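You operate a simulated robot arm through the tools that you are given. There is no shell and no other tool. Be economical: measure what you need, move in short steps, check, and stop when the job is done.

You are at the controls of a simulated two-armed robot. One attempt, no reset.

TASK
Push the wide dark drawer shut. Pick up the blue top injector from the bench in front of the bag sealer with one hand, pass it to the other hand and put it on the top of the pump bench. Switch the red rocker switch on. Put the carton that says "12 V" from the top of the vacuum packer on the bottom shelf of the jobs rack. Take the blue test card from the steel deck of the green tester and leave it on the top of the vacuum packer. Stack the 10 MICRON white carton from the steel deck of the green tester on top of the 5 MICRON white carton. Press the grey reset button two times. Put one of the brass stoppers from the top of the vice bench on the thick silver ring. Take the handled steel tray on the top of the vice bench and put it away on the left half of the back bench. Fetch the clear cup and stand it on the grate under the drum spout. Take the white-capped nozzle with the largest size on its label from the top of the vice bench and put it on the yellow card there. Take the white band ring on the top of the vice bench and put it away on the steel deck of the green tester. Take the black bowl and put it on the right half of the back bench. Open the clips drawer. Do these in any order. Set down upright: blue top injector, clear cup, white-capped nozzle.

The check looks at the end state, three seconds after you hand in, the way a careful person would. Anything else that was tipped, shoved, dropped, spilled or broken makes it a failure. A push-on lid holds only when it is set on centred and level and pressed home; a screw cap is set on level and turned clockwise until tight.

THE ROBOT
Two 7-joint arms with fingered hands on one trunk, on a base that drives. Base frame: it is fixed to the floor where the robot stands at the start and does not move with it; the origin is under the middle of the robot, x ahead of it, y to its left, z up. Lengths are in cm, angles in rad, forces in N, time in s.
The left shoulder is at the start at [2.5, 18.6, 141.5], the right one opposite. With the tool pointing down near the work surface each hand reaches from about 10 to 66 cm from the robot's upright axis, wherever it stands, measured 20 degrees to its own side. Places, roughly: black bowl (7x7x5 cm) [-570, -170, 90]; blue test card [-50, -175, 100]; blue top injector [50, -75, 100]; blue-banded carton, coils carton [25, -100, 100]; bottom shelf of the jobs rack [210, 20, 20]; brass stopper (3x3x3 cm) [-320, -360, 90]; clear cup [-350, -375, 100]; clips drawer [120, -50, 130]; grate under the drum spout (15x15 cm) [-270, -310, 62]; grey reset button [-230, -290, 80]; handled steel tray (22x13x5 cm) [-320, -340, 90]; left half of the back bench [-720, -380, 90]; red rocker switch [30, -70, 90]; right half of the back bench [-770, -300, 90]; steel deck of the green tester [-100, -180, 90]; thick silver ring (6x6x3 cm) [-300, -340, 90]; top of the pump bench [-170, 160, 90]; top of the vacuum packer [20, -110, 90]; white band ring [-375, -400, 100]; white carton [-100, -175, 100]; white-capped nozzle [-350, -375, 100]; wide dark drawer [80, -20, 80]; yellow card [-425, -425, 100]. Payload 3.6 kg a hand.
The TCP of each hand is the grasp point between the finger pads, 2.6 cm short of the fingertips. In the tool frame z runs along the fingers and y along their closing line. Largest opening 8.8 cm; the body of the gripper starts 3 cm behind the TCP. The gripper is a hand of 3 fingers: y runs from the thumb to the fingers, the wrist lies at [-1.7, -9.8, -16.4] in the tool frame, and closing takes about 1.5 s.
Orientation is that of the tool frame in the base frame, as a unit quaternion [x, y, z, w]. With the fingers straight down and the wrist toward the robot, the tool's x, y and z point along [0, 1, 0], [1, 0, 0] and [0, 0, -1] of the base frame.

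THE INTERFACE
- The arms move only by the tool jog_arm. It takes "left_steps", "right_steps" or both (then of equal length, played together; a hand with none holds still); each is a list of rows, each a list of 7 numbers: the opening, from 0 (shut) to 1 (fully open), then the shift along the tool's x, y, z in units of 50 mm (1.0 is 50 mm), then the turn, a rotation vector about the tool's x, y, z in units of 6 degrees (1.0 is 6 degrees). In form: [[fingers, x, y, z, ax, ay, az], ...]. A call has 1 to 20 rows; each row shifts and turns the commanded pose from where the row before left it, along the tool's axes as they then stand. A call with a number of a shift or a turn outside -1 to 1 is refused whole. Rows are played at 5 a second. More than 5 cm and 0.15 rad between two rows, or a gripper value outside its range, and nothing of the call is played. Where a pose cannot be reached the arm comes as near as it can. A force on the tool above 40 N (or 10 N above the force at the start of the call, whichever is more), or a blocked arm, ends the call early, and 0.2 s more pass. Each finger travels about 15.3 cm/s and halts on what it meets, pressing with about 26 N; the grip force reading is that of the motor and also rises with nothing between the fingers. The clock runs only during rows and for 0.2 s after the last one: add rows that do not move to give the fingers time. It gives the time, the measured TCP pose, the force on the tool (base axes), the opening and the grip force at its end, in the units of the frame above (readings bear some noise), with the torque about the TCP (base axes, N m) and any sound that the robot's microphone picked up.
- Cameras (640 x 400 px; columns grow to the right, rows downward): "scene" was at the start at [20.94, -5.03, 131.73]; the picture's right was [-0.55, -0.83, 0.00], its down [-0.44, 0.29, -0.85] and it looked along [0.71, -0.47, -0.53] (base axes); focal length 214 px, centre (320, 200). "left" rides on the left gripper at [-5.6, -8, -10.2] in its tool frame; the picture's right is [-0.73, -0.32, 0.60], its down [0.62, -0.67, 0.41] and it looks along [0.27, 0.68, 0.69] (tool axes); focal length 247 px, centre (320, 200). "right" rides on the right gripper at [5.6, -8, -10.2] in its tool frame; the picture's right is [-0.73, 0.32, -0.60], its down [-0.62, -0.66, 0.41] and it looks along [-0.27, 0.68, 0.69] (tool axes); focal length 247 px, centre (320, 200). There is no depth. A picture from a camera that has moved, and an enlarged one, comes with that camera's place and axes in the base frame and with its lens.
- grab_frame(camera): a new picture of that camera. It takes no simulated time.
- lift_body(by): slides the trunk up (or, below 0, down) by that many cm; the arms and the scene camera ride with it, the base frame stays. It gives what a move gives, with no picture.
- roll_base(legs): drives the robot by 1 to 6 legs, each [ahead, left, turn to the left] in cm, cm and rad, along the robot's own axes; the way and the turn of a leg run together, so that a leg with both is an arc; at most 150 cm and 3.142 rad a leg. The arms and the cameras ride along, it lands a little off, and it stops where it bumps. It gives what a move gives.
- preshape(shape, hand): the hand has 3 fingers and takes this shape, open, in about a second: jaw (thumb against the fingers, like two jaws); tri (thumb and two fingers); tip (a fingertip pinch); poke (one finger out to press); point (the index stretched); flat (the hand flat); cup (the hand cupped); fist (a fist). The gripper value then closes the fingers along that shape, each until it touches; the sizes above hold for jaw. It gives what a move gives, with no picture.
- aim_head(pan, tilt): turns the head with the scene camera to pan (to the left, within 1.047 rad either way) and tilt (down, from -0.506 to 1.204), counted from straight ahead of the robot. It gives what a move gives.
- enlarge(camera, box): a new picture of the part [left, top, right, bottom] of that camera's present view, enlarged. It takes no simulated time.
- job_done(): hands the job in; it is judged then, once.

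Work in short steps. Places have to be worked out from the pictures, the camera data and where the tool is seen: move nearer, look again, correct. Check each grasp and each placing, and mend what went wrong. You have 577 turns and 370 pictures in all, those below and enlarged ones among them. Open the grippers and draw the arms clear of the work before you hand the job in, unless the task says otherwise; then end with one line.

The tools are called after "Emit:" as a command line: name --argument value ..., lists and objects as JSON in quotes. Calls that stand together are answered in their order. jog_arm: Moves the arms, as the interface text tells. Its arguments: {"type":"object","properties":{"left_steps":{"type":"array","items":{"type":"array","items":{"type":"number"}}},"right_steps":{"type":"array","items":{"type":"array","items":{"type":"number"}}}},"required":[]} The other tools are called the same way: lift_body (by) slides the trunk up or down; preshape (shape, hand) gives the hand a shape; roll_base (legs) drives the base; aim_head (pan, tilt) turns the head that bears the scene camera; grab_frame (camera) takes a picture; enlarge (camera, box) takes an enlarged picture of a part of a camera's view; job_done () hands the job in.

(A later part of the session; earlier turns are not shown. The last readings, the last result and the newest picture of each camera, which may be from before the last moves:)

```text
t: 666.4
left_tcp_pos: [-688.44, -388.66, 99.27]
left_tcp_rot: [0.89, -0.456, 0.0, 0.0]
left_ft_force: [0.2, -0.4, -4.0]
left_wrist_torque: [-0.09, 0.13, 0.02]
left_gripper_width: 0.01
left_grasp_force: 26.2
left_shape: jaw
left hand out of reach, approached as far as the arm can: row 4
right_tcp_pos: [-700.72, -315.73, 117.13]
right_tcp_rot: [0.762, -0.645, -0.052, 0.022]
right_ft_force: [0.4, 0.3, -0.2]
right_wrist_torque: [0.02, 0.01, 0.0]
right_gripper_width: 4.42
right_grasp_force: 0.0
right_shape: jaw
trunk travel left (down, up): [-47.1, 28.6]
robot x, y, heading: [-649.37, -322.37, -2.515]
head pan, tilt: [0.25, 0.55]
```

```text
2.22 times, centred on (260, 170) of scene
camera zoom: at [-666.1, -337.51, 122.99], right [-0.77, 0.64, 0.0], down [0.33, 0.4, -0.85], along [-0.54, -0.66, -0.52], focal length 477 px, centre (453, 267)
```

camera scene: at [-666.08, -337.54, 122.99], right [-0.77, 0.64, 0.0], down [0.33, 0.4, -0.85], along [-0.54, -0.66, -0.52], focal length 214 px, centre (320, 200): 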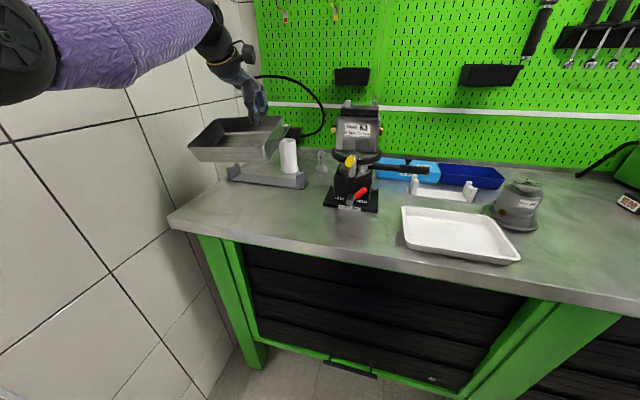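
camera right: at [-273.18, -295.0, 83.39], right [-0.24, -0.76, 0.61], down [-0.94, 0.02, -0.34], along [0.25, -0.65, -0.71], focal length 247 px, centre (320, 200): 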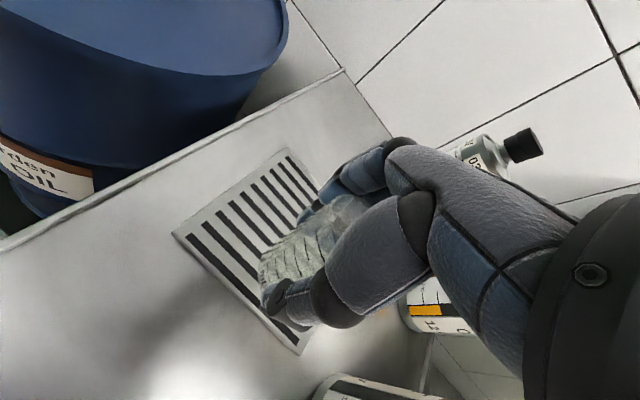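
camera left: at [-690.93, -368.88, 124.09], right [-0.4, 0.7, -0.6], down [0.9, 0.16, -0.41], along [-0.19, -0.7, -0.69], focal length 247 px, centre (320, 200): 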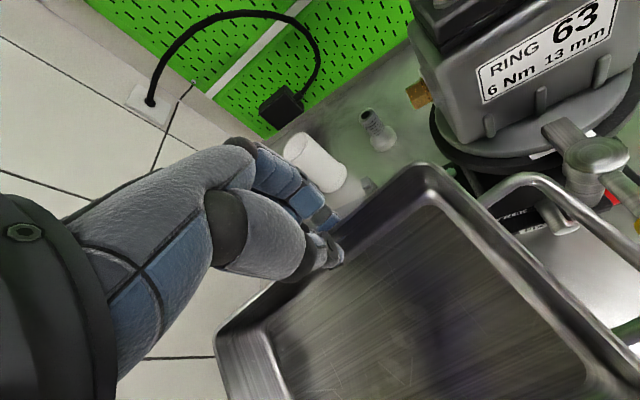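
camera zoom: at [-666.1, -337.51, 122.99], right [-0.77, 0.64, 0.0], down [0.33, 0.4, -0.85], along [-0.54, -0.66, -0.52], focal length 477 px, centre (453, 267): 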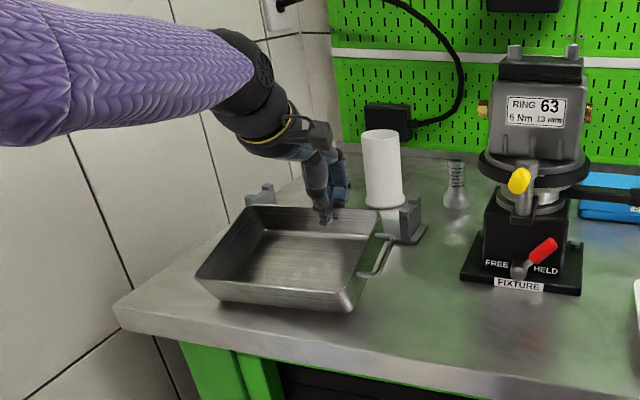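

The tray will land clear of the bracket. The arm is at its reach, so I lower by the trunk.

Emit:
lift_body --by -3.5

Emit:
lift_body --by -1

Emit:
enlarge --camera "scene" --box '[150, 80, 370, 260]'

```text
t: 667.2
left_tcp_pos: [-688.16, -388.43, 95.88]
left_tcp_rot: [0.89, -0.455, 0.001, -0.001]
left_ft_force: [-0.4, 0.2, -1.9]
left_wrist_torque: [-0.05, -0.05, -0.03]
left_gripper_width: 0.0
left_grasp_force: 26.5
left_shape: jaw
right_tcp_pos: [-700.79, -315.82, 113.33]
right_tcp_rot: [0.762, -0.646, -0.05, 0.018]
right_ft_force: [-0.3, 0.1, -0.1]
right_wrist_torque: [0.01, 0.02, 0.0]
right_gripper_width: 4.4
right_grasp_force: 0.0
right_shape: jaw
trunk travel left (down, up): [-43.6, 32.1]
robot x, y, heading: [-649.73, -322.43, -2.511]
head pan, tilt: [0.25, 0.55]
```

```text
t: 667.7
left_tcp_pos: [-688.18, -388.44, 94.88]
left_tcp_rot: [0.89, -0.456, -0.001, 0.0]
left_ft_force: [0.0, 0.5, 0.7]
left_wrist_torque: [-0.01, -0.07, -0.06]
left_gripper_width: 0.04
left_grasp_force: 26.7
left_shape: jaw
right_tcp_pos: [-700.85, -315.89, 112.23]
right_tcp_rot: [0.762, -0.645, -0.051, 0.016]
right_ft_force: [0.3, -0.2, -0.9]
right_wrist_torque: [0.02, 0.0, -0.01]
right_gripper_width: 4.39
right_grasp_force: 0.1
right_shape: jaw
trunk travel left (down, up): [-42.6, 33.1]
robot x, y, heading: [-649.29, -322.36, -2.514]
head pan, tilt: [0.25, 0.55]
```

```text
2.22 times, centred on (260, 170) of scene
camera zoom: at [-666.39, -337.7, 118.28], right [-0.77, 0.64, 0.0], down [0.33, 0.4, -0.85], along [-0.54, -0.66, -0.52], focal length 477 px, centre (453, 267)
```

zoom: 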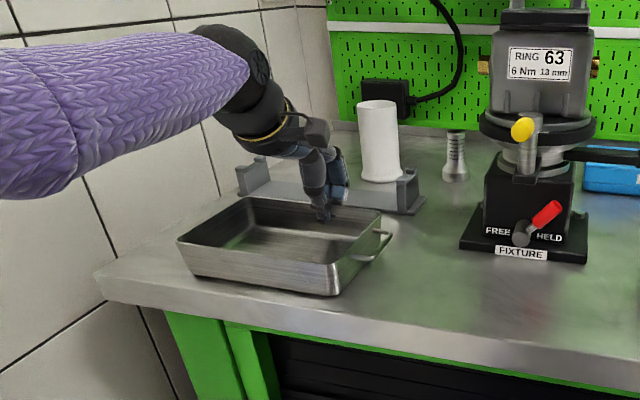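

The tray rests on the bench. I open and rise out of it.

Emit:
jog_arm --left_steps '[[0.35, 0, 0, 0, 0, 0, 0], [0.5, 0, 0, 0, 0, 0, 0], [0.5, 0, 0, -0.4, 0, 0, 0], [0.5, 0, 0, -0.7, 0, 0, 0], [0.5, 0, 0, -0.8, 0, 0, 0], [0.5, 0, 0, -0.8, 0, 0, 0]]'

Emit:
grab_frame --camera "scene"

```text
t: 669.1
left_tcp_pos: [-688.27, -388.58, 108.54]
left_tcp_rot: [0.89, -0.456, 0.001, -0.001]
left_ft_force: [0.0, -0.5, -0.2]
left_wrist_torque: [0.0, -0.03, -0.01]
left_gripper_width: 4.34
left_grasp_force: 0.0
left_shape: jaw
right_tcp_pos: [-700.89, -315.86, 112.42]
right_tcp_rot: [0.762, -0.646, -0.051, 0.017]
right_ft_force: [0.2, 0.8, 0.1]
right_wrist_torque: [0.0, 0.04, -0.02]
right_gripper_width: 4.43
right_grasp_force: 0.1
right_shape: jaw
trunk travel left (down, up): [-42.6, 33.1]
robot x, y, heading: [-649.31, -322.15, -2.515]
head pan, tilt: [0.25, 0.55]
```

```text
60 pictures are left
camera scene: at [-666.38, -337.66, 118.28], right [-0.77, 0.64, 0.0], down [0.33, 0.4, -0.85], along [-0.54, -0.66, -0.52], focal length 214 px, centre (320, 200)
```

scene: 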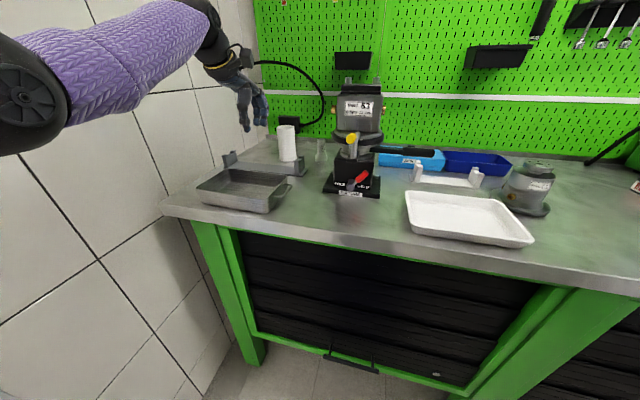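

Tray placed. While here I look at the right half of the bench to choose a spot for the bowl.

Emit:
aim_head --pan -0.45 --tilt 0.45

Emit:
grab_frame --camera "scene"

```text
t: 670.2
left_tcp_pos: [-688.37, -388.59, 108.43]
left_tcp_rot: [0.89, -0.456, 0.0, -0.001]
left_ft_force: [0.2, 0.4, 0.5]
left_wrist_torque: [0.02, 0.01, 0.01]
left_gripper_width: 4.37
left_grasp_force: 0.0
left_shape: jaw
right_tcp_pos: [-700.99, -315.79, 112.23]
right_tcp_rot: [0.762, -0.645, -0.051, 0.017]
right_ft_force: [0.2, -0.2, 0.0]
right_wrist_torque: [0.01, 0.0, 0.0]
right_gripper_width: 4.42
right_grasp_force: 0.1
right_shape: jaw
trunk travel left (down, up): [-42.6, 33.1]
robot x, y, heading: [-649.15, -322.42, -2.509]
head pan, tilt: [-0.45, 0.45]
```

```text
59 pictures are left
camera scene: at [-669.69, -332.42, 119.18], right [-0.18, 0.98, 0.0], down [0.43, 0.08, -0.9], along [-0.89, -0.16, -0.44], focal length 214 px, centre (320, 200)
```

scene: 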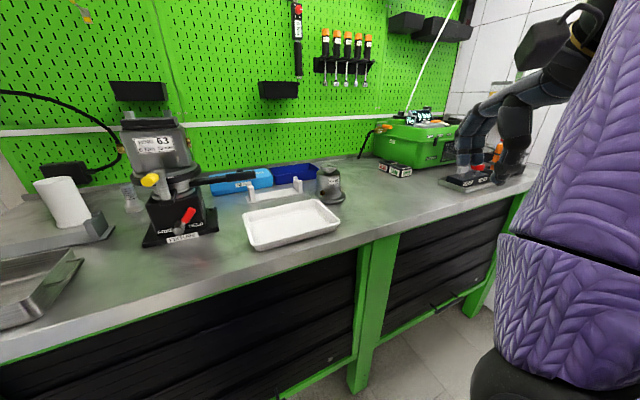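

The right half has a free spot near [-746, -311]. Now the black bowl: I back up the corridor and turn to face the bench under the stairs.

Emit:
roll_base --legs '[[-85, 8, 0], [-78, 0, 0], [0, 0, -1.571]]'

Emit:
aim_head --pan 0.1 --tilt 0.45

Emit:
grab_frame --camera "scene"

```text
t: 681.6
left_tcp_pos: [-585.27, -213.54, 108.24]
left_tcp_rot: [-0.426, 0.905, -0.013, 0.001]
left_ft_force: [15.0, -13.0, 3.3]
left_wrist_torque: [0.3, 0.28, -0.22]
left_gripper_width: 3.86
left_grasp_force: 0.0
left_shape: jaw
right_tcp_pos: [-517.6, -182.49, 112.45]
right_tcp_rot: [-0.202, 0.978, 0.051, 0.016]
right_ft_force: [0.0, 0.0, -0.2]
right_wrist_torque: [0.02, 0.03, -0.01]
right_gripper_width: 4.38
right_grasp_force: 0.2
right_shape: jaw
trunk travel left (down, up): [-42.6, 33.1]
robot x, y, heading: [-511.94, -234.25, 2.443]
head pan, tilt: [-0.45, 0.45]
stopped in leg 3: the force on the tool passed its limit at 60 N (the readings are from after the stop); the commanded pose is now the measured one
```

```text
t: 682.5
left_tcp_pos: [-585.53, -213.46, 108.12]
left_tcp_rot: [-0.427, 0.904, -0.013, -0.001]
left_ft_force: [17.1, -16.4, 2.0]
left_wrist_torque: [0.29, 0.29, -0.17]
left_gripper_width: 3.8
left_grasp_force: 0.1
left_shape: jaw
right_tcp_pos: [-517.63, -182.62, 112.41]
right_tcp_rot: [-0.203, 0.978, 0.052, 0.017]
right_ft_force: [-0.4, 0.9, -0.6]
right_wrist_torque: [0.02, 0.03, -0.03]
right_gripper_width: 4.41
right_grasp_force: 0.1
right_shape: jaw
trunk travel left (down, up): [-42.6, 33.1]
robot x, y, heading: [-512.04, -233.95, 2.44]
head pan, tilt: [0.099, 0.45]
```

```text
58 pictures are left
camera scene: at [-529.77, -220.1, 119.25], right [0.56, 0.83, 0.0], down [0.36, -0.24, -0.9], along [-0.74, 0.51, -0.43], focal length 214 px, centre (320, 200)
```

scene: 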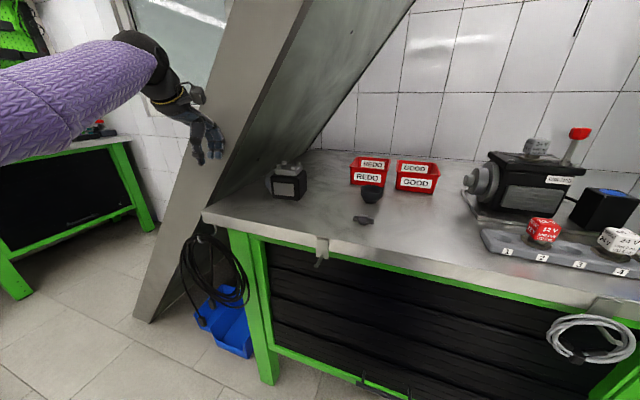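

The left hand touched the stair stringer (fixed). I turn back slightly and zoom on the bench items.

Emit:
roll_base --legs '[[0, 0, 0.15]]'

Emit:
enlarge --camera "scene" --box '[290, 140, 450, 240]'

```text
t: 683.6
left_tcp_pos: [-587.9, -224.43, 108.08]
left_tcp_rot: [-0.493, 0.87, -0.013, 0.001]
left_ft_force: [-0.6, 0.0, 0.4]
left_wrist_torque: [0.0, 0.01, 0.0]
left_gripper_width: 4.36
left_grasp_force: 0.1
left_shape: jaw
right_tcp_pos: [-525.45, -183.95, 112.33]
right_tcp_rot: [-0.275, 0.96, 0.052, 0.014]
right_ft_force: [0.3, 0.3, 0.5]
right_wrist_torque: [0.0, 0.0, 0.03]
right_gripper_width: 4.41
right_grasp_force: 0.1
right_shape: jaw
trunk travel left (down, up): [-42.6, 33.1]
robot x, y, heading: [-511.99, -234.12, 2.598]
head pan, tilt: [0.099, 0.45]
```

```text
4.00 times, centred on (370, 190) of scene
camera zoom: at [-531.95, -222.8, 119.18], right [0.43, 0.9, 0.0], down [0.39, -0.19, -0.9], along [-0.81, 0.39, -0.44], focal length 858 px, centre (120, 240)
```

zoom: 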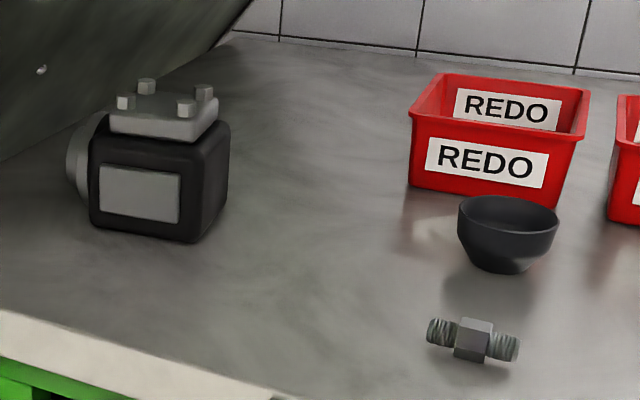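

The bowl is at about [-569.7, -174]. I back off, square up to this bench, and bring the left hand in over the bowl.

Emit:
roll_base --legs '[[-32.2, 13.7, 0], [0, 0, -0.4], [0, -19, 0], [42, 0, 0]]'

Emit:
aim_head --pan 0.2 --tilt 0.55

Emit:
grab_frame --camera "left"

Emit:
grab_frame --camera "scene"

```text
t: 689.2
left_tcp_pos: [-549.84, -202.32, 108.21]
left_tcp_rot: [-0.309, 0.951, -0.012, -0.002]
left_ft_force: [-0.3, 0.3, -0.3]
left_wrist_torque: [0.01, 0.01, -0.06]
left_gripper_width: 4.37
left_grasp_force: 0.0
left_shape: jaw
right_tcp_pos: [-475.93, -189.79, 112.44]
right_tcp_rot: [-0.068, 0.996, 0.048, 0.024]
right_ft_force: [5.5, -9.4, 1.7]
right_wrist_torque: [0.26, 0.11, 0.01]
right_gripper_width: 4.11
right_grasp_force: 0.0
right_shape: jaw
trunk travel left (down, up): [-42.6, 33.1]
robot x, y, heading: [-483.82, -241.06, 2.188]
head pan, tilt: [0.099, 0.45]
stopped in leg 4: the force on the tool passed its limit at 90 N (the readings are from after the stop); the commanded pose is now the measured one
```

```text
t: 689.9
left_tcp_pos: [-549.76, -202.31, 108.15]
left_tcp_rot: [-0.308, 0.951, -0.012, -0.003]
left_ft_force: [-0.2, 0.1, -0.1]
left_wrist_torque: [-0.01, 0.01, -0.01]
left_gripper_width: 4.37
left_grasp_force: 0.1
left_shape: jaw
right_tcp_pos: [-475.9, -189.82, 112.49]
right_tcp_rot: [-0.067, 0.996, 0.049, 0.024]
right_ft_force: [8.1, -12.3, -0.4]
right_wrist_torque: [0.21, 0.12, -0.14]
right_gripper_width: 4.08
right_grasp_force: 0.0
right_shape: jaw
trunk travel left (down, up): [-42.6, 33.1]
robot x, y, heading: [-483.79, -241.02, 2.19]
head pan, tilt: [0.201, 0.55]
```

```text
56 pictures are left
camera left: at [-540.54, -205.23, 118.48], right [0.78, 0.16, -0.6], down [-0.11, -0.91, -0.39], along [-0.61, 0.37, -0.7], focal length 247 px, centre (320, 200)
```

left: 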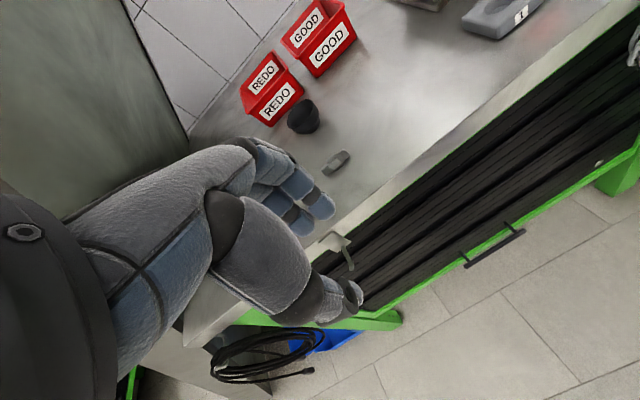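

```text
55 pictures are left
camera scene: at [-498.09, -223.52, 118.32], right [0.68, 0.73, 0.0], down [0.38, -0.36, -0.85], along [-0.62, 0.58, -0.52], focal length 214 px, centre (320, 200)
```

scene: 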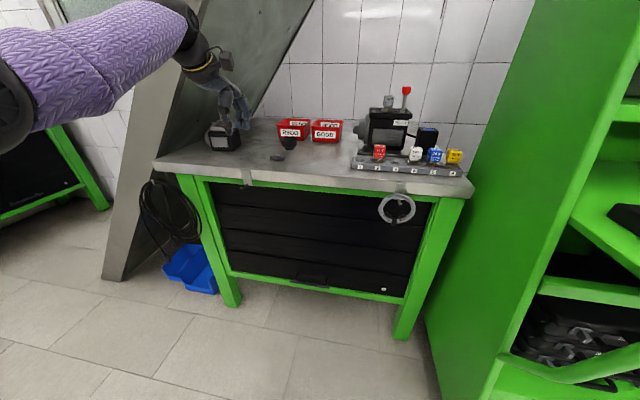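

The right hand ran into the green cabinet's edge. I back off, tuck the right hand in, and then continue.

Emit:
roll_base --legs '[[-8, 0, 0]]'

Emit:
jog_arm --right_steps '[[0.4, 0, -0.7, 0, 0, 0, 0], [0.4, 0, -0.7, 0, 0, 0, 0], [0.4, 0, -0.7, 0, 0, 0, 0], [0.4, 0, -0.7, 0, 0, 0, 0]]'

Emit:
aim_head --pan -0.7 --tilt 0.45

Emit:
grab_frame --camera "scene"

```text
t: 690.9
left_tcp_pos: [-545.12, -208.77, 108.08]
left_tcp_rot: [-0.308, 0.951, -0.012, -0.002]
left_ft_force: [-0.2, -0.8, 1.2]
left_wrist_torque: [0.03, 0.02, 0.0]
left_gripper_width: 4.36
left_grasp_force: 0.0
left_shape: jaw
right_tcp_pos: [-471.2, -196.3, 112.51]
right_tcp_rot: [-0.068, 0.996, 0.049, 0.024]
right_ft_force: [0.5, 0.2, -0.3]
right_wrist_torque: [0.02, 0.02, -0.01]
right_gripper_width: 4.42
right_grasp_force: 0.0
right_shape: jaw
trunk travel left (down, up): [-42.6, 33.1]
robot x, y, heading: [-479.06, -247.42, 2.189]
head pan, tilt: [0.201, 0.55]
```

```text
t: 691.9
left_tcp_pos: [-545.01, -208.64, 107.92]
left_tcp_rot: [-0.308, 0.951, -0.013, -0.002]
left_ft_force: [-0.1, 0.4, 0.4]
left_wrist_torque: [-0.01, 0.03, -0.01]
left_gripper_width: 4.37
left_grasp_force: 0.0
left_shape: jaw
right_tcp_pos: [-471.38, -196.1, 112.47]
right_tcp_rot: [-0.069, 0.996, 0.047, 0.023]
right_ft_force: [0.6, 0.3, 0.7]
right_wrist_torque: [-0.01, -0.04, 0.0]
right_gripper_width: 3.57
right_grasp_force: 0.0
right_shape: jaw
right hand out of reach, approached as far as the arm can: row 1, 2, 3, 4
trunk travel left (down, up): [-42.6, 33.1]
robot x, y, heading: [-479.12, -247.56, 2.188]
head pan, tilt: [0.201, 0.55]
```

```text
t: 693.1
left_tcp_pos: [-545.07, -208.71, 108.06]
left_tcp_rot: [-0.308, 0.951, -0.013, -0.001]
left_ft_force: [0.3, 0.0, -0.1]
left_wrist_torque: [0.0, 0.02, -0.02]
left_gripper_width: 4.38
left_grasp_force: 0.0
left_shape: jaw
right_tcp_pos: [-471.45, -196.23, 112.38]
right_tcp_rot: [-0.069, 0.996, 0.049, 0.024]
right_ft_force: [-0.2, -0.2, -1.3]
right_wrist_torque: [-0.01, 0.01, 0.0]
right_gripper_width: 3.57
right_grasp_force: 0.1
right_shape: jaw
trunk travel left (down, up): [-42.6, 33.1]
robot x, y, heading: [-478.93, -247.52, 2.188]
head pan, tilt: [-0.7, 0.45]
```

```text
54 pictures are left
camera scene: at [-486.21, -226.89, 119.18], right [1.0, -0.08, 0.0], down [-0.04, -0.43, -0.9], along [0.07, 0.9, -0.44], focal length 214 px, centre (320, 200)
```

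scene: 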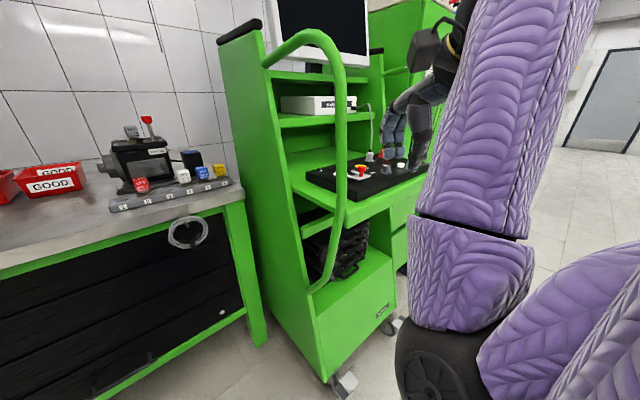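

It is a trolley with a control panel; the right hand hangs over it. I back off 25 cm, bring the right hand inward, and re-approach so it stays left of the trolley.

Emit:
roll_base --legs '[[-25, 0, 0]]'

Emit:
jog_arm --right_steps '[[0.4, 0.8, 0, 0, 0, 0, 0], [0.4, 0.8, 0, 0, 0, 0, 0], [0.4, 0.8, 0, 0, 0, 0, 0], [0.4, 0.8, 0, 0, 0, 0, 0], [0.4, 0.8, 0, 0, 0, 0, 0], [0.4, 0.5, 0, 0, 0, 0, 0]]'

Emit:
aim_head --pan -0.2 --tilt 0.4

Emit:
grab_frame --camera "scene"

```text
t: 694.9
left_tcp_pos: [-530.68, -229.1, 108.14]
left_tcp_rot: [-0.308, 0.951, -0.013, -0.002]
left_ft_force: [0.1, -0.9, -0.5]
left_wrist_torque: [0.01, 0.01, -0.02]
left_gripper_width: 4.38
left_grasp_force: 0.0
left_shape: jaw
right_tcp_pos: [-456.97, -216.64, 112.41]
right_tcp_rot: [-0.068, 0.996, 0.05, 0.024]
right_ft_force: [-0.1, -0.2, -0.6]
right_wrist_torque: [0.0, 0.02, 0.0]
right_gripper_width: 3.56
right_grasp_force: 0.0
right_shape: jaw
trunk travel left (down, up): [-42.6, 33.1]
robot x, y, heading: [-464.63, -268.0, 2.191]
head pan, tilt: [-0.7, 0.45]
```

```text
t: 695.7
left_tcp_pos: [-530.9, -229.02, 108.06]
left_tcp_rot: [-0.308, 0.951, -0.014, -0.001]
left_ft_force: [-0.1, -0.5, 0.3]
left_wrist_torque: [-0.02, 0.0, 0.01]
left_gripper_width: 4.37
left_grasp_force: 0.0
left_shape: jaw
right_tcp_pos: [-466.41, -214.17, 118.51]
right_tcp_rot: [-0.035, 0.99, 0.138, 0.019]
right_ft_force: [-0.6, 0.3, 0.8]
right_wrist_torque: [-0.01, 0.03, -0.03]
right_gripper_width: 3.53
right_grasp_force: 0.1
right_shape: jaw
trunk travel left (down, up): [-42.6, 33.1]
robot x, y, heading: [-464.58, -267.43, 2.19]
head pan, tilt: [-0.7, 0.45]
stopped in row 4 (right hand): the arm was blocked; the commanded pose is now the measured one
```

```text
t: 696.7
left_tcp_pos: [-530.67, -228.94, 107.97]
left_tcp_rot: [-0.308, 0.951, -0.013, -0.002]
left_ft_force: [-1.0, 0.1, -1.1]
left_wrist_torque: [0.02, 0.02, 0.0]
left_gripper_width: 4.38
left_grasp_force: 0.0
left_shape: jaw
right_tcp_pos: [-466.43, -214.17, 118.34]
right_tcp_rot: [-0.035, 0.99, 0.138, 0.019]
right_ft_force: [-0.2, -0.5, 0.0]
right_wrist_torque: [-0.01, 0.01, -0.02]
right_gripper_width: 3.56
right_grasp_force: 0.1
right_shape: jaw
trunk travel left (down, up): [-42.6, 33.1]
robot x, y, heading: [-464.46, -267.78, 2.186]
head pan, tilt: [-0.201, 0.4]
```

```text
53 pictures are left
camera scene: at [-476.27, -247.86, 119.65], right [0.91, 0.4, 0.0], down [0.16, -0.36, -0.92], along [-0.37, 0.84, -0.39], focal length 214 px, centre (320, 200)
```

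scene: 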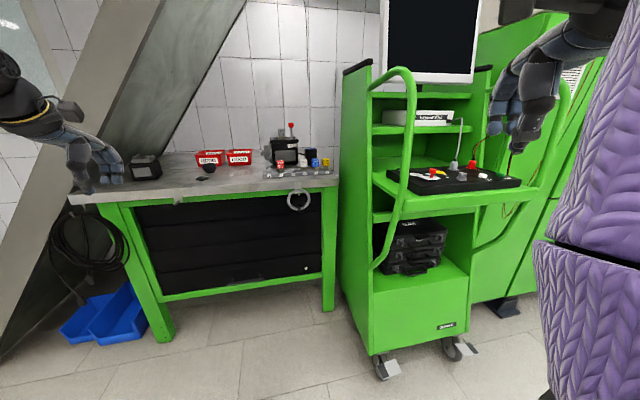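

I bring the left hand inward 16 cm, shift the base left 16 cm (away from the trolley), and drive toward the bowl.

Emit:
jog_arm --left_steps '[[0.9, -0.8, 0, 0, 0, 0, 0], [0.9, -0.8, 0, 0, 0, 0, 0], [0.9, -0.8, 0, 0, 0, 0, 0], [0.9, -0.8, 0, 0, 0, 0, 0]]'

Emit:
roll_base --legs '[[0, 17, 0], [52, 0, 0]]'

Emit:
grab_frame --camera "left"

Emit:
aim_head --pan 0.1 --tilt 0.55

Emit:
grab_frame --camera "scene"

```text
t: 697.7
left_tcp_pos: [-517.63, -219.46, 107.94]
left_tcp_rot: [-0.308, 0.951, -0.013, -0.002]
left_ft_force: [0.7, 0.1, -0.3]
left_wrist_torque: [0.01, -0.03, 0.0]
left_gripper_width: 7.91
left_grasp_force: 0.0
left_shape: jaw
right_tcp_pos: [-466.31, -214.26, 118.45]
right_tcp_rot: [-0.034, 0.99, 0.138, 0.02]
right_ft_force: [0.5, 0.1, 0.1]
right_wrist_torque: [0.0, 0.0, 0.01]
right_gripper_width: 3.57
right_grasp_force: 0.1
right_shape: jaw
trunk travel left (down, up): [-42.6, 33.1]
robot x, y, heading: [-464.26, -268.1, 2.186]
head pan, tilt: [-0.201, 0.4]
```

```text
t: 701.8
left_tcp_pos: [-561.87, -186.97, 107.83]
left_tcp_rot: [-0.309, 0.951, -0.014, -0.002]
left_ft_force: [-0.2, 0.9, -0.4]
left_wrist_torque: [0.02, 0.03, -0.01]
left_gripper_width: 7.91
left_grasp_force: 0.0
left_shape: jaw
right_tcp_pos: [-510.26, -181.67, 118.21]
right_tcp_rot: [-0.036, 0.99, 0.137, 0.02]
right_ft_force: [-0.5, 0.7, -0.5]
right_wrist_torque: [0.0, 0.0, 0.0]
right_gripper_width: 3.55
right_grasp_force: 0.0
right_shape: jaw
trunk travel left (down, up): [-42.6, 33.1]
robot x, y, heading: [-508.28, -235.37, 2.191]
head pan, tilt: [-0.201, 0.4]
```

```text
52 pictures are left
camera left: at [-552.54, -189.78, 118.22], right [0.78, 0.16, -0.6], down [-0.11, -0.91, -0.39], along [-0.61, 0.37, -0.7], focal length 247 px, centre (320, 200)
```

left: 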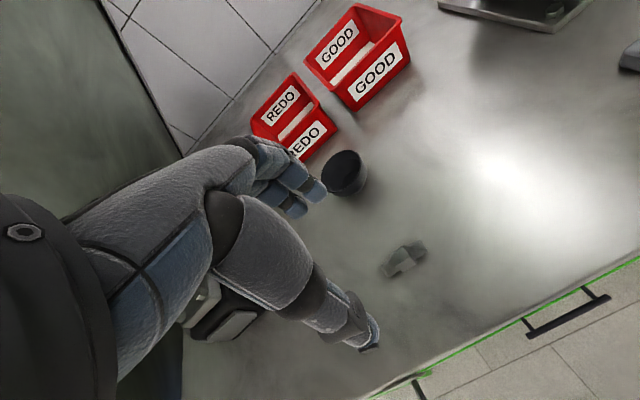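

```text
t: 702.6
left_tcp_pos: [-561.71, -186.89, 107.88]
left_tcp_rot: [-0.309, 0.951, -0.013, -0.003]
left_ft_force: [-0.6, 0.8, -0.5]
left_wrist_torque: [0.0, 0.01, -0.03]
left_gripper_width: 7.9
left_grasp_force: 0.0
left_shape: jaw
right_tcp_pos: [-510.27, -181.62, 118.32]
right_tcp_rot: [-0.035, 0.99, 0.139, 0.02]
right_ft_force: [-0.5, 0.5, 0.1]
right_wrist_torque: [-0.02, 0.0, 0.0]
right_gripper_width: 3.57
right_grasp_force: 0.0
right_shape: jaw
trunk travel left (down, up): [-42.6, 33.1]
robot x, y, heading: [-508.15, -234.99, 2.185]
head pan, tilt: [0.099, 0.55]
```

```text
51 pictures are left
camera scene: at [-522.5, -216.93, 118.28], right [0.75, 0.66, 0.0], down [0.34, -0.39, -0.85], along [-0.56, 0.64, -0.52], focal length 214 px, centre (320, 200)
```

scene: 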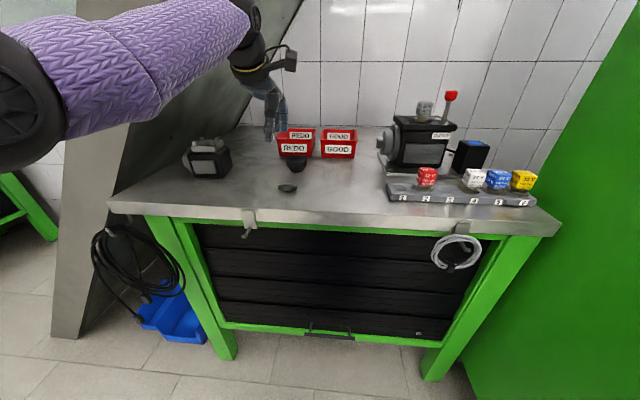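

Bowl centre [-571.1, -172.7]. I'll take its near rim: fingers inside, thumb outside. I move over the near rim and lower partway.

Emit:
jog_arm --left_steps '[[0.55, -0.05, 0.92, 0, 0, 0, 0], [0.55, -0.05, 0.92, 0, 0, 0, 0], [0.55, -0.05, 0.92, 0, 0, 0, 0], [0.55, 0, 0, 0.6, 0, 0, 0], [0.55, 0, 0, 0.6, 0, 0, 0]]'

Emit:
enlarge --camera "left" --box '[240, 140, 460, 340]'

Emit:
enlarge --camera "scene" --box '[230, 90, 350, 210]'

```text
t: 703.8
left_tcp_pos: [-563.33, -185.51, 101.99]
left_tcp_rot: [-0.308, 0.951, -0.013, -0.002]
left_ft_force: [-0.3, 0.4, -0.4]
left_wrist_torque: [0.03, 0.03, -0.01]
left_gripper_width: 4.86
left_grasp_force: 0.2
left_shape: jaw
left hand out of reach, approached as far as the arm can: row 1, 2, 3, 5
right_tcp_pos: [-510.34, -181.59, 118.29]
right_tcp_rot: [-0.034, 0.99, 0.138, 0.021]
right_ft_force: [0.2, 0.4, 0.2]
right_wrist_torque: [-0.03, -0.02, -0.02]
right_gripper_width: 3.55
right_grasp_force: 0.2
right_shape: jaw
trunk travel left (down, up): [-42.6, 33.1]
robot x, y, heading: [-508.38, -235.15, 2.193]
head pan, tilt: [0.099, 0.55]
```

```text
2.00 times, centred on (350, 240) of left
camera zoom: at [-553.96, -188.38, 112.3], right [0.78, 0.16, -0.6], down [-0.11, -0.91, -0.39], along [-0.61, 0.37, -0.7], focal length 494 px, centre (260, 120)
```

zoom: 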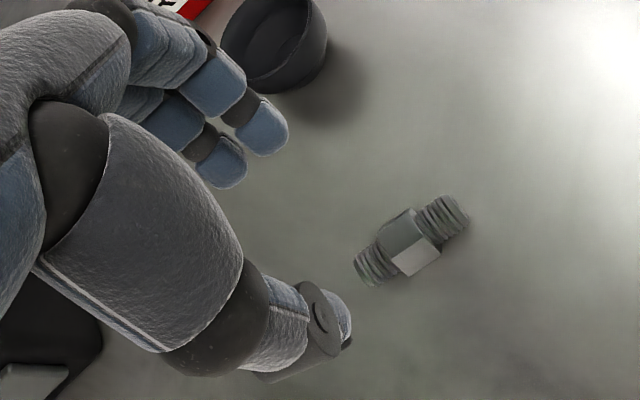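

```text
3.33 times, centred on (290, 150) of scene
camera zoom: at [-522.52, -216.95, 118.27], right [0.75, 0.66, 0.0], down [0.34, -0.39, -0.85], along [-0.56, 0.64, -0.52], focal length 715 px, centre (420, 367)
```

zoom: 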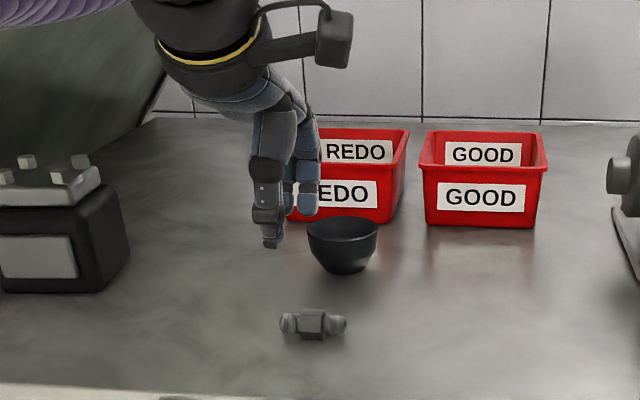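

Out of reach by 12 cm; I drive 13 cm closer.

Emit:
roll_base --legs '[[13, 0, 0]]'

Emit:
enlarge --camera "left" --box '[220, 120, 460, 340]'

```text
t: 705.1
left_tcp_pos: [-570.76, -174.78, 101.87]
left_tcp_rot: [-0.308, 0.951, -0.014, -0.003]
left_ft_force: [0.2, 0.5, 0.2]
left_wrist_torque: [-0.03, -0.01, -0.01]
left_gripper_width: 4.85
left_grasp_force: 0.1
left_shape: jaw
right_tcp_pos: [-518.09, -170.93, 118.18]
right_tcp_rot: [-0.034, 0.99, 0.137, 0.021]
right_ft_force: [-0.4, 1.0, 0.7]
right_wrist_torque: [0.0, -0.03, -0.03]
right_gripper_width: 3.58
right_grasp_force: 0.1
right_shape: jaw
trunk travel left (down, up): [-42.6, 33.1]
robot x, y, heading: [-515.89, -224.38, 2.187]
head pan, tilt: [0.099, 0.55]
```

```text
1.82 times, centred on (340, 230) of left
camera zoom: at [-561.61, -177.7, 112.21], right [0.78, 0.16, -0.6], down [-0.11, -0.92, -0.39], along [-0.61, 0.37, -0.7], focal length 449 px, centre (284, 146)
```

zoom: 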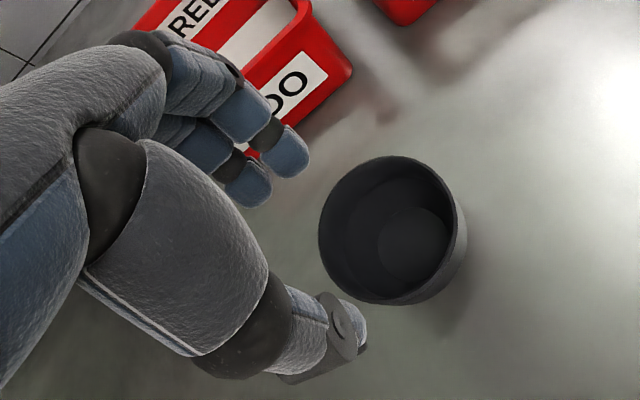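

Bowl is 1.6 cm right and its near rim 2.3 cm back. I correct, lower so the rim goes between thumb and fingers, and close.

Emit:
jog_arm --left_steps '[[0.55, -0.32, -0.46, 0, 0, 0, 0], [0.55, 0, 0, 0.7, 0, 0, 0], [0.55, 0, 0, 0.66, 0, 0, 0]]'

Emit:
enlarge --camera "left" --box '[220, 120, 460, 340]'

```text
t: 705.9
left_tcp_pos: [-568.03, -176.14, 95.22]
left_tcp_rot: [-0.308, 0.951, -0.012, -0.002]
left_ft_force: [-0.2, -0.6, -0.8]
left_wrist_torque: [0.03, -0.01, -0.05]
left_gripper_width: 4.86
left_grasp_force: 0.0
left_shape: jaw
right_tcp_pos: [-517.83, -171.12, 118.39]
right_tcp_rot: [-0.034, 0.989, 0.139, 0.021]
right_ft_force: [-0.4, 0.1, -0.1]
right_wrist_torque: [0.01, 0.0, 0.03]
right_gripper_width: 3.56
right_grasp_force: 0.0
right_shape: jaw
trunk travel left (down, up): [-42.6, 33.1]
robot x, y, heading: [-516.05, -224.61, 2.195]
head pan, tilt: [0.099, 0.55]
```

```text
1.82 times, centred on (340, 230) of left
camera zoom: at [-558.81, -178.99, 105.56], right [0.78, 0.16, -0.6], down [-0.11, -0.91, -0.39], along [-0.61, 0.37, -0.7], focal length 449 px, centre (284, 146)
```

zoom: 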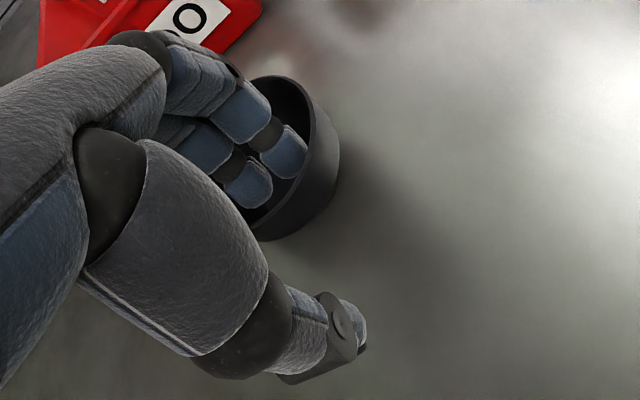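

Fingers inside, thumb outside. I close and lift.

Emit:
jog_arm --left_steps '[[0.2, 0, 0, 0, 0, 0, 0], [0, 0, 0, 0, 0, 0, 0], [0, 0, 0, 0, 0, 0, 0], [0, 0, 0, 0, 0, 0, 0], [0, 0, 0, 0, 0, 0, 0], [0, 0, 0, -0.4, 0, 0, 0], [0, 0, 0, -0.6, 0, 0, 0], [0, 0, 0, -0.6, 0, 0, 0]]'

Emit:
grab_frame --camera "scene"

```text
t: 707.7
left_tcp_pos: [-568.19, -175.81, 103.23]
left_tcp_rot: [-0.309, 0.951, -0.013, -0.001]
left_ft_force: [0.1, -0.4, -1.2]
left_wrist_torque: [-0.02, -0.01, -0.02]
left_gripper_width: 0.09
left_grasp_force: 26.3
left_shape: jaw
right_tcp_pos: [-517.87, -171.01, 118.34]
right_tcp_rot: [-0.034, 0.99, 0.139, 0.021]
right_ft_force: [-0.6, -0.7, 0.0]
right_wrist_torque: [0.0, 0.02, 0.05]
right_gripper_width: 3.58
right_grasp_force: 0.0
right_shape: jaw
trunk travel left (down, up): [-42.6, 33.1]
robot x, y, heading: [-515.89, -224.42, 2.191]
head pan, tilt: [0.099, 0.55]
```

```text
46 pictures are left
camera scene: at [-530.03, -206.38, 118.28], right [0.75, 0.66, 0.0], down [0.34, -0.39, -0.85], along [-0.56, 0.64, -0.52], focal length 214 px, centre (320, 200)
```

scene: 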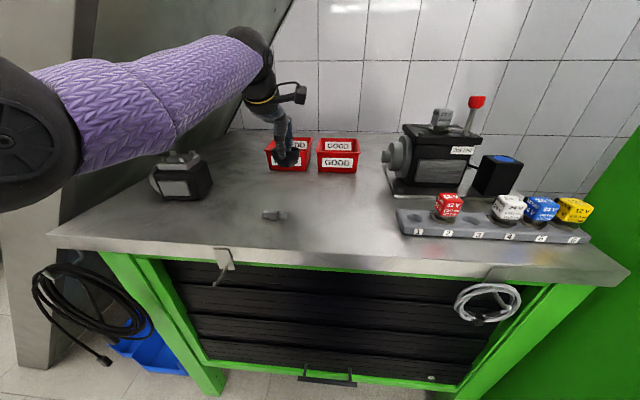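

The bowl is held. I back out, turn toward the back bench and move down the corridor, turning slightly right for the right half.

Emit:
roll_base --legs '[[-60, 0, 0], [0, 0, 1.571], [108, -48, 0], [0, 0, -0.6]]'

Emit:
aim_head --pan 0.1 --tilt 0.4

Emit:
grab_frame --camera "scene"

```text
t: 722.1
left_tcp_pos: [-666.08, -312.91, 103.17]
left_tcp_rot: [0.717, -0.697, 0.013, -0.004]
left_ft_force: [-0.3, -0.7, -1.6]
left_wrist_torque: [0.0, -0.08, 0.02]
left_gripper_width: 0.1
left_grasp_force: 26.3
left_shape: jaw
right_tcp_pos: [-641.78, -268.78, 118.32]
right_tcp_rot: [-0.493, 0.859, 0.132, -0.047]
right_ft_force: [-0.7, -0.5, -0.5]
right_wrist_torque: [0.01, 0.0, -0.01]
right_gripper_width: 3.57
right_grasp_force: 0.2
right_shape: jaw
trunk travel left (down, up): [-42.6, 33.1]
robot x, y, heading: [-596.73, -297.65, -3.118]
head pan, tilt: [0.099, 0.55]
```

```text
t: 722.8
left_tcp_pos: [-666.09, -312.9, 103.19]
left_tcp_rot: [0.717, -0.697, 0.013, -0.005]
left_ft_force: [0.0, 0.4, -0.7]
left_wrist_torque: [0.03, -0.04, -0.02]
left_gripper_width: 0.1
left_grasp_force: 26.0
left_shape: jaw
right_tcp_pos: [-641.89, -268.68, 118.4]
right_tcp_rot: [-0.492, 0.859, 0.131, -0.046]
right_ft_force: [-0.4, -0.3, -0.1]
right_wrist_torque: [-0.02, 0.02, -0.03]
right_gripper_width: 3.57
right_grasp_force: 0.0
right_shape: jaw
trunk travel left (down, up): [-42.6, 33.1]
robot x, y, heading: [-596.54, -297.13, -3.122]
head pan, tilt: [0.099, 0.4]
```

```text
45 pictures are left
camera scene: at [-619.79, -298.88, 119.64], right [-0.12, 0.99, 0.0], down [0.39, 0.05, -0.92], along [-0.91, -0.11, -0.39], focal length 214 px, centre (320, 200)
```

scene: 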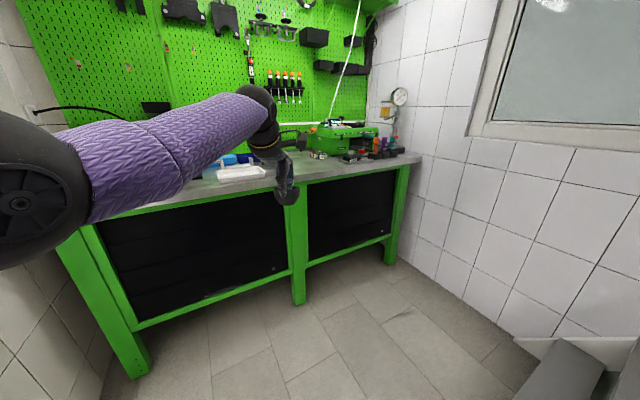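

The target spot lies straight ahead. I drive 70 cm forward and check.

Emit:
roll_base --legs '[[70, 0, 0]]'

Emit:
aim_head --pan 0.1 --tilt 0.5

Emit:
grab_frame --camera "scene"

Emit:
grab_frame --camera "left"

```text
t: 726.7
left_tcp_pos: [-736.75, -314.53, 103.19]
left_tcp_rot: [0.717, -0.697, 0.013, -0.005]
left_ft_force: [-0.8, -0.4, -1.0]
left_wrist_torque: [0.0, -0.03, 0.03]
left_gripper_width: 0.06
left_grasp_force: 26.3
left_shape: jaw
right_tcp_pos: [-712.48, -270.3, 118.32]
right_tcp_rot: [-0.494, 0.858, 0.132, -0.047]
right_ft_force: [-0.6, 0.2, 0.1]
right_wrist_torque: [-0.01, -0.01, -0.01]
right_gripper_width: 3.56
right_grasp_force: 0.0
right_shape: jaw
trunk travel left (down, up): [-42.6, 33.1]
robot x, y, heading: [-667.22, -299.33, -3.121]
head pan, tilt: [0.099, 0.4]
```

```text
t: 727.3
left_tcp_pos: [-736.62, -314.46, 103.29]
left_tcp_rot: [0.717, -0.697, 0.014, -0.004]
left_ft_force: [0.6, -0.3, -0.9]
left_wrist_torque: [0.01, -0.04, 0.02]
left_gripper_width: 0.09
left_grasp_force: 25.6
left_shape: jaw
right_tcp_pos: [-712.42, -270.27, 118.37]
right_tcp_rot: [-0.493, 0.858, 0.132, -0.046]
right_ft_force: [0.5, 1.7, 0.0]
right_wrist_torque: [-0.02, 0.02, 0.01]
right_gripper_width: 3.55
right_grasp_force: 0.0
right_shape: jaw
trunk travel left (down, up): [-42.6, 33.1]
robot x, y, heading: [-666.93, -298.9, -3.122]
head pan, tilt: [0.099, 0.499]
```

```text
44 pictures are left
camera scene: at [-690.18, -300.33, 118.74], right [-0.12, 0.99, 0.0], down [0.47, 0.06, -0.88], along [-0.87, -0.11, -0.48], focal length 214 px, centre (320, 200)
```

scene: 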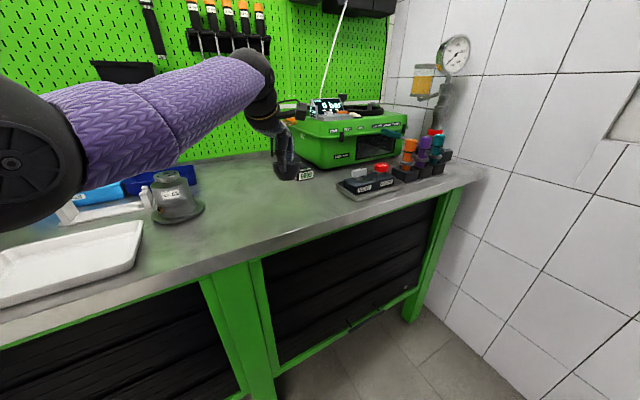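

```text
43 pictures are left
camera left: at [-729.03, -308.47, 113.54], right [0.31, 0.74, -0.6], down [0.69, -0.61, -0.39], along [-0.65, -0.29, -0.7], focal length 247 px, centre (320, 200)
```

left: 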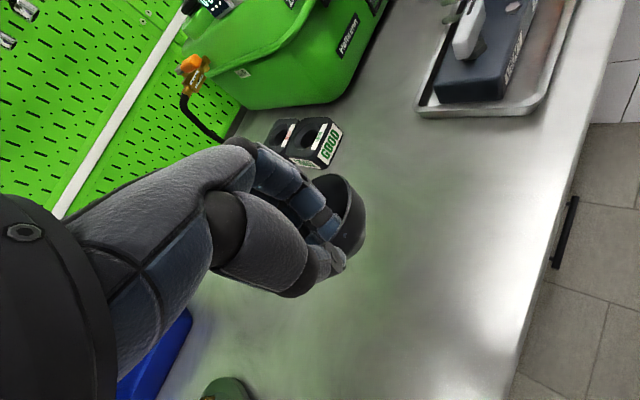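

The bowl hangs over a clear place in the right half. I lower 6.5 cm and then finely to contact.

Emit:
jog_arm --left_steps '[[0, 0, 0, 0.6, 0, 0, 0], [0, 0, 0, 0.6, 0, 0, 0], [0, 0, 0, 0.15, 0, 0, 0], [0, 0, 0, 0, 0, 0, 0]]'

Emit:
jog_arm --left_steps '[[0, 0, 0, 0.1, 0, 0, 0], [0, 0, 0, 0.06, 0, 0, 0], [0, 0, 0, 0, 0, 0, 0]]'

Emit:
enlarge --camera "scene" --box '[220, 100, 380, 240]'

```text
t: 728.3
left_tcp_pos: [-736.53, -314.48, 96.42]
left_tcp_rot: [0.717, -0.697, 0.012, -0.005]
left_ft_force: [0.0, 0.7, -0.9]
left_wrist_torque: [-0.02, 0.01, -0.01]
left_gripper_width: 0.06
left_grasp_force: 26.1
left_shape: jaw
right_tcp_pos: [-712.44, -270.23, 118.34]
right_tcp_rot: [-0.493, 0.859, 0.132, -0.046]
right_ft_force: [0.5, -0.2, 0.9]
right_wrist_torque: [-0.01, 0.0, 0.0]
right_gripper_width: 3.6
right_grasp_force: 0.0
right_shape: jaw
trunk travel left (down, up): [-42.6, 33.1]
robot x, y, heading: [-667.42, -299.0, -3.121]
head pan, tilt: [0.099, 0.499]
```

```text
t: 729.1
left_tcp_pos: [-736.47, -314.51, 95.71]
left_tcp_rot: [0.717, -0.697, 0.012, -0.004]
left_ft_force: [0.5, -0.2, 2.1]
left_wrist_torque: [0.0, 0.01, 0.0]
left_gripper_width: 0.08
left_grasp_force: 25.8
left_shape: jaw
right_tcp_pos: [-712.39, -270.22, 118.36]
right_tcp_rot: [-0.493, 0.859, 0.132, -0.047]
right_ft_force: [0.1, 0.0, -0.7]
right_wrist_torque: [-0.01, -0.01, -0.03]
right_gripper_width: 3.55
right_grasp_force: 0.1
right_shape: jaw
trunk travel left (down, up): [-42.6, 33.1]
robot x, y, heading: [-667.15, -299.25, -3.121]
head pan, tilt: [0.099, 0.499]
```

```text
2.86 times, centred on (300, 170) of scene
camera zoom: at [-690.17, -300.33, 118.74], right [-0.12, 0.99, 0.0], down [0.48, 0.06, -0.88], along [-0.87, -0.11, -0.48], focal length 613 px, centre (377, 286)
```

zoom: 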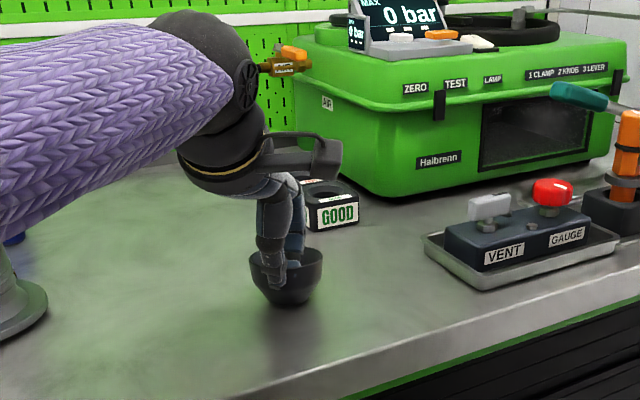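

Contact. I open and rise out of the bowl.

Emit:
jog_arm --left_steps '[[0, 0, 0, 0.04, 0, 0, 0], [0.3, 0, 0, 0, 0, 0, 0], [0.35, 0, 0, 0, 0, 0, 0], [0.35, 0, 0, -0.4, 0, 0, 0], [0.35, 0, 0, -0.7, 0, 0, 0], [0.35, 0, 0, -0.8, 0, 0, 0], [0.35, 0, 0, -0.6, 0, 0, 0]]'

Emit:
enlarge --camera "scene" --box '[180, 100, 380, 260]'

```text
t: 730.7
left_tcp_pos: [-736.71, -314.42, 107.96]
left_tcp_rot: [0.717, -0.697, 0.012, -0.003]
left_ft_force: [0.6, -0.7, -0.1]
left_wrist_torque: [0.05, -0.01, -0.01]
left_gripper_width: 3.03
left_grasp_force: 0.0
left_shape: jaw
right_tcp_pos: [-712.37, -270.19, 118.42]
right_tcp_rot: [-0.494, 0.858, 0.132, -0.046]
right_ft_force: [0.3, 0.2, 0.5]
right_wrist_torque: [0.02, 0.01, 0.0]
right_gripper_width: 3.58
right_grasp_force: 0.0
right_shape: jaw
trunk travel left (down, up): [-42.6, 33.1]
robot x, y, heading: [-667.03, -298.83, -3.129]
head pan, tilt: [0.099, 0.499]
```

```text
2.50 times, centred on (280, 180) of scene
camera zoom: at [-690.17, -300.32, 118.74], right [-0.12, 0.99, 0.0], down [0.48, 0.06, -0.88], along [-0.87, -0.11, -0.48], focal length 536 px, centre (420, 250)
```

zoom: 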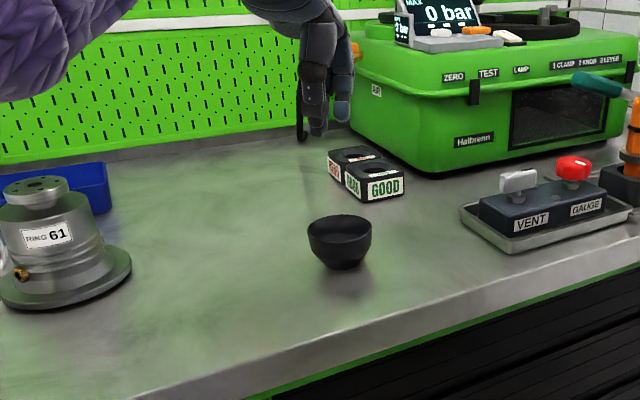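

All items are placed. I back out and, before finishing, check the vice bench, since my arm touched the vice and its handle looked turned at one point.

Emit:
roll_base --legs '[[-78, 0, 0], [0, 0, 2.17], [75, 95, 0]]'

Emit:
aim_head --pan 0.0 --tilt 0.3

Emit:
grab_frame --camera "scene"

```text
t: 745.8
left_tcp_pos: [-417.18, -353.06, 107.96]
left_tcp_rot: [0.953, 0.303, 0.002, -0.014]
left_ft_force: [0.7, 0.1, -0.3]
left_wrist_torque: [-0.02, -0.01, -0.02]
left_gripper_width: 3.04
left_grasp_force: 0.0
left_shape: jaw
right_tcp_pos: [-467.36, -357.29, 118.31]
right_tcp_rot: [0.99, 0.029, -0.022, 0.138]
right_ft_force: [-0.3, 0.2, 0.0]
right_wrist_torque: [0.01, 0.01, 0.01]
right_gripper_width: 3.55
right_grasp_force: 0.0
right_shape: jaw
trunk travel left (down, up): [-42.6, 33.1]
robot x, y, heading: [-468.46, -303.67, -0.967]
head pan, tilt: [0.099, 0.499]
```

```text
t: 746.5
left_tcp_pos: [-417.27, -352.98, 107.98]
left_tcp_rot: [0.953, 0.303, 0.002, -0.013]
left_ft_force: [0.9, 0.1, -0.9]
left_wrist_torque: [-0.04, -0.02, 0.0]
left_gripper_width: 3.04
left_grasp_force: 0.0
left_shape: jaw
right_tcp_pos: [-467.46, -357.3, 118.43]
right_tcp_rot: [0.99, 0.028, -0.022, 0.139]
right_ft_force: [-0.8, 0.4, -0.4]
right_wrist_torque: [0.02, -0.03, 0.02]
right_gripper_width: 3.58
right_grasp_force: 0.0
right_shape: jaw
trunk travel left (down, up): [-42.6, 33.1]
robot x, y, heading: [-468.55, -303.7, -0.965]
head pan, tilt: [0.0, 0.3]
```

```text
40 pictures are left
camera scene: at [-455.05, -323.06, 120.57], right [-0.82, -0.57, 0.0], down [-0.17, 0.24, -0.95], along [0.55, -0.78, -0.3], focal length 214 px, centre (320, 200)
```

scene: 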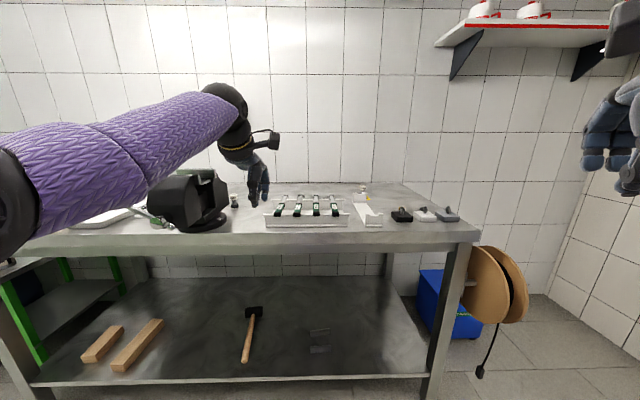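

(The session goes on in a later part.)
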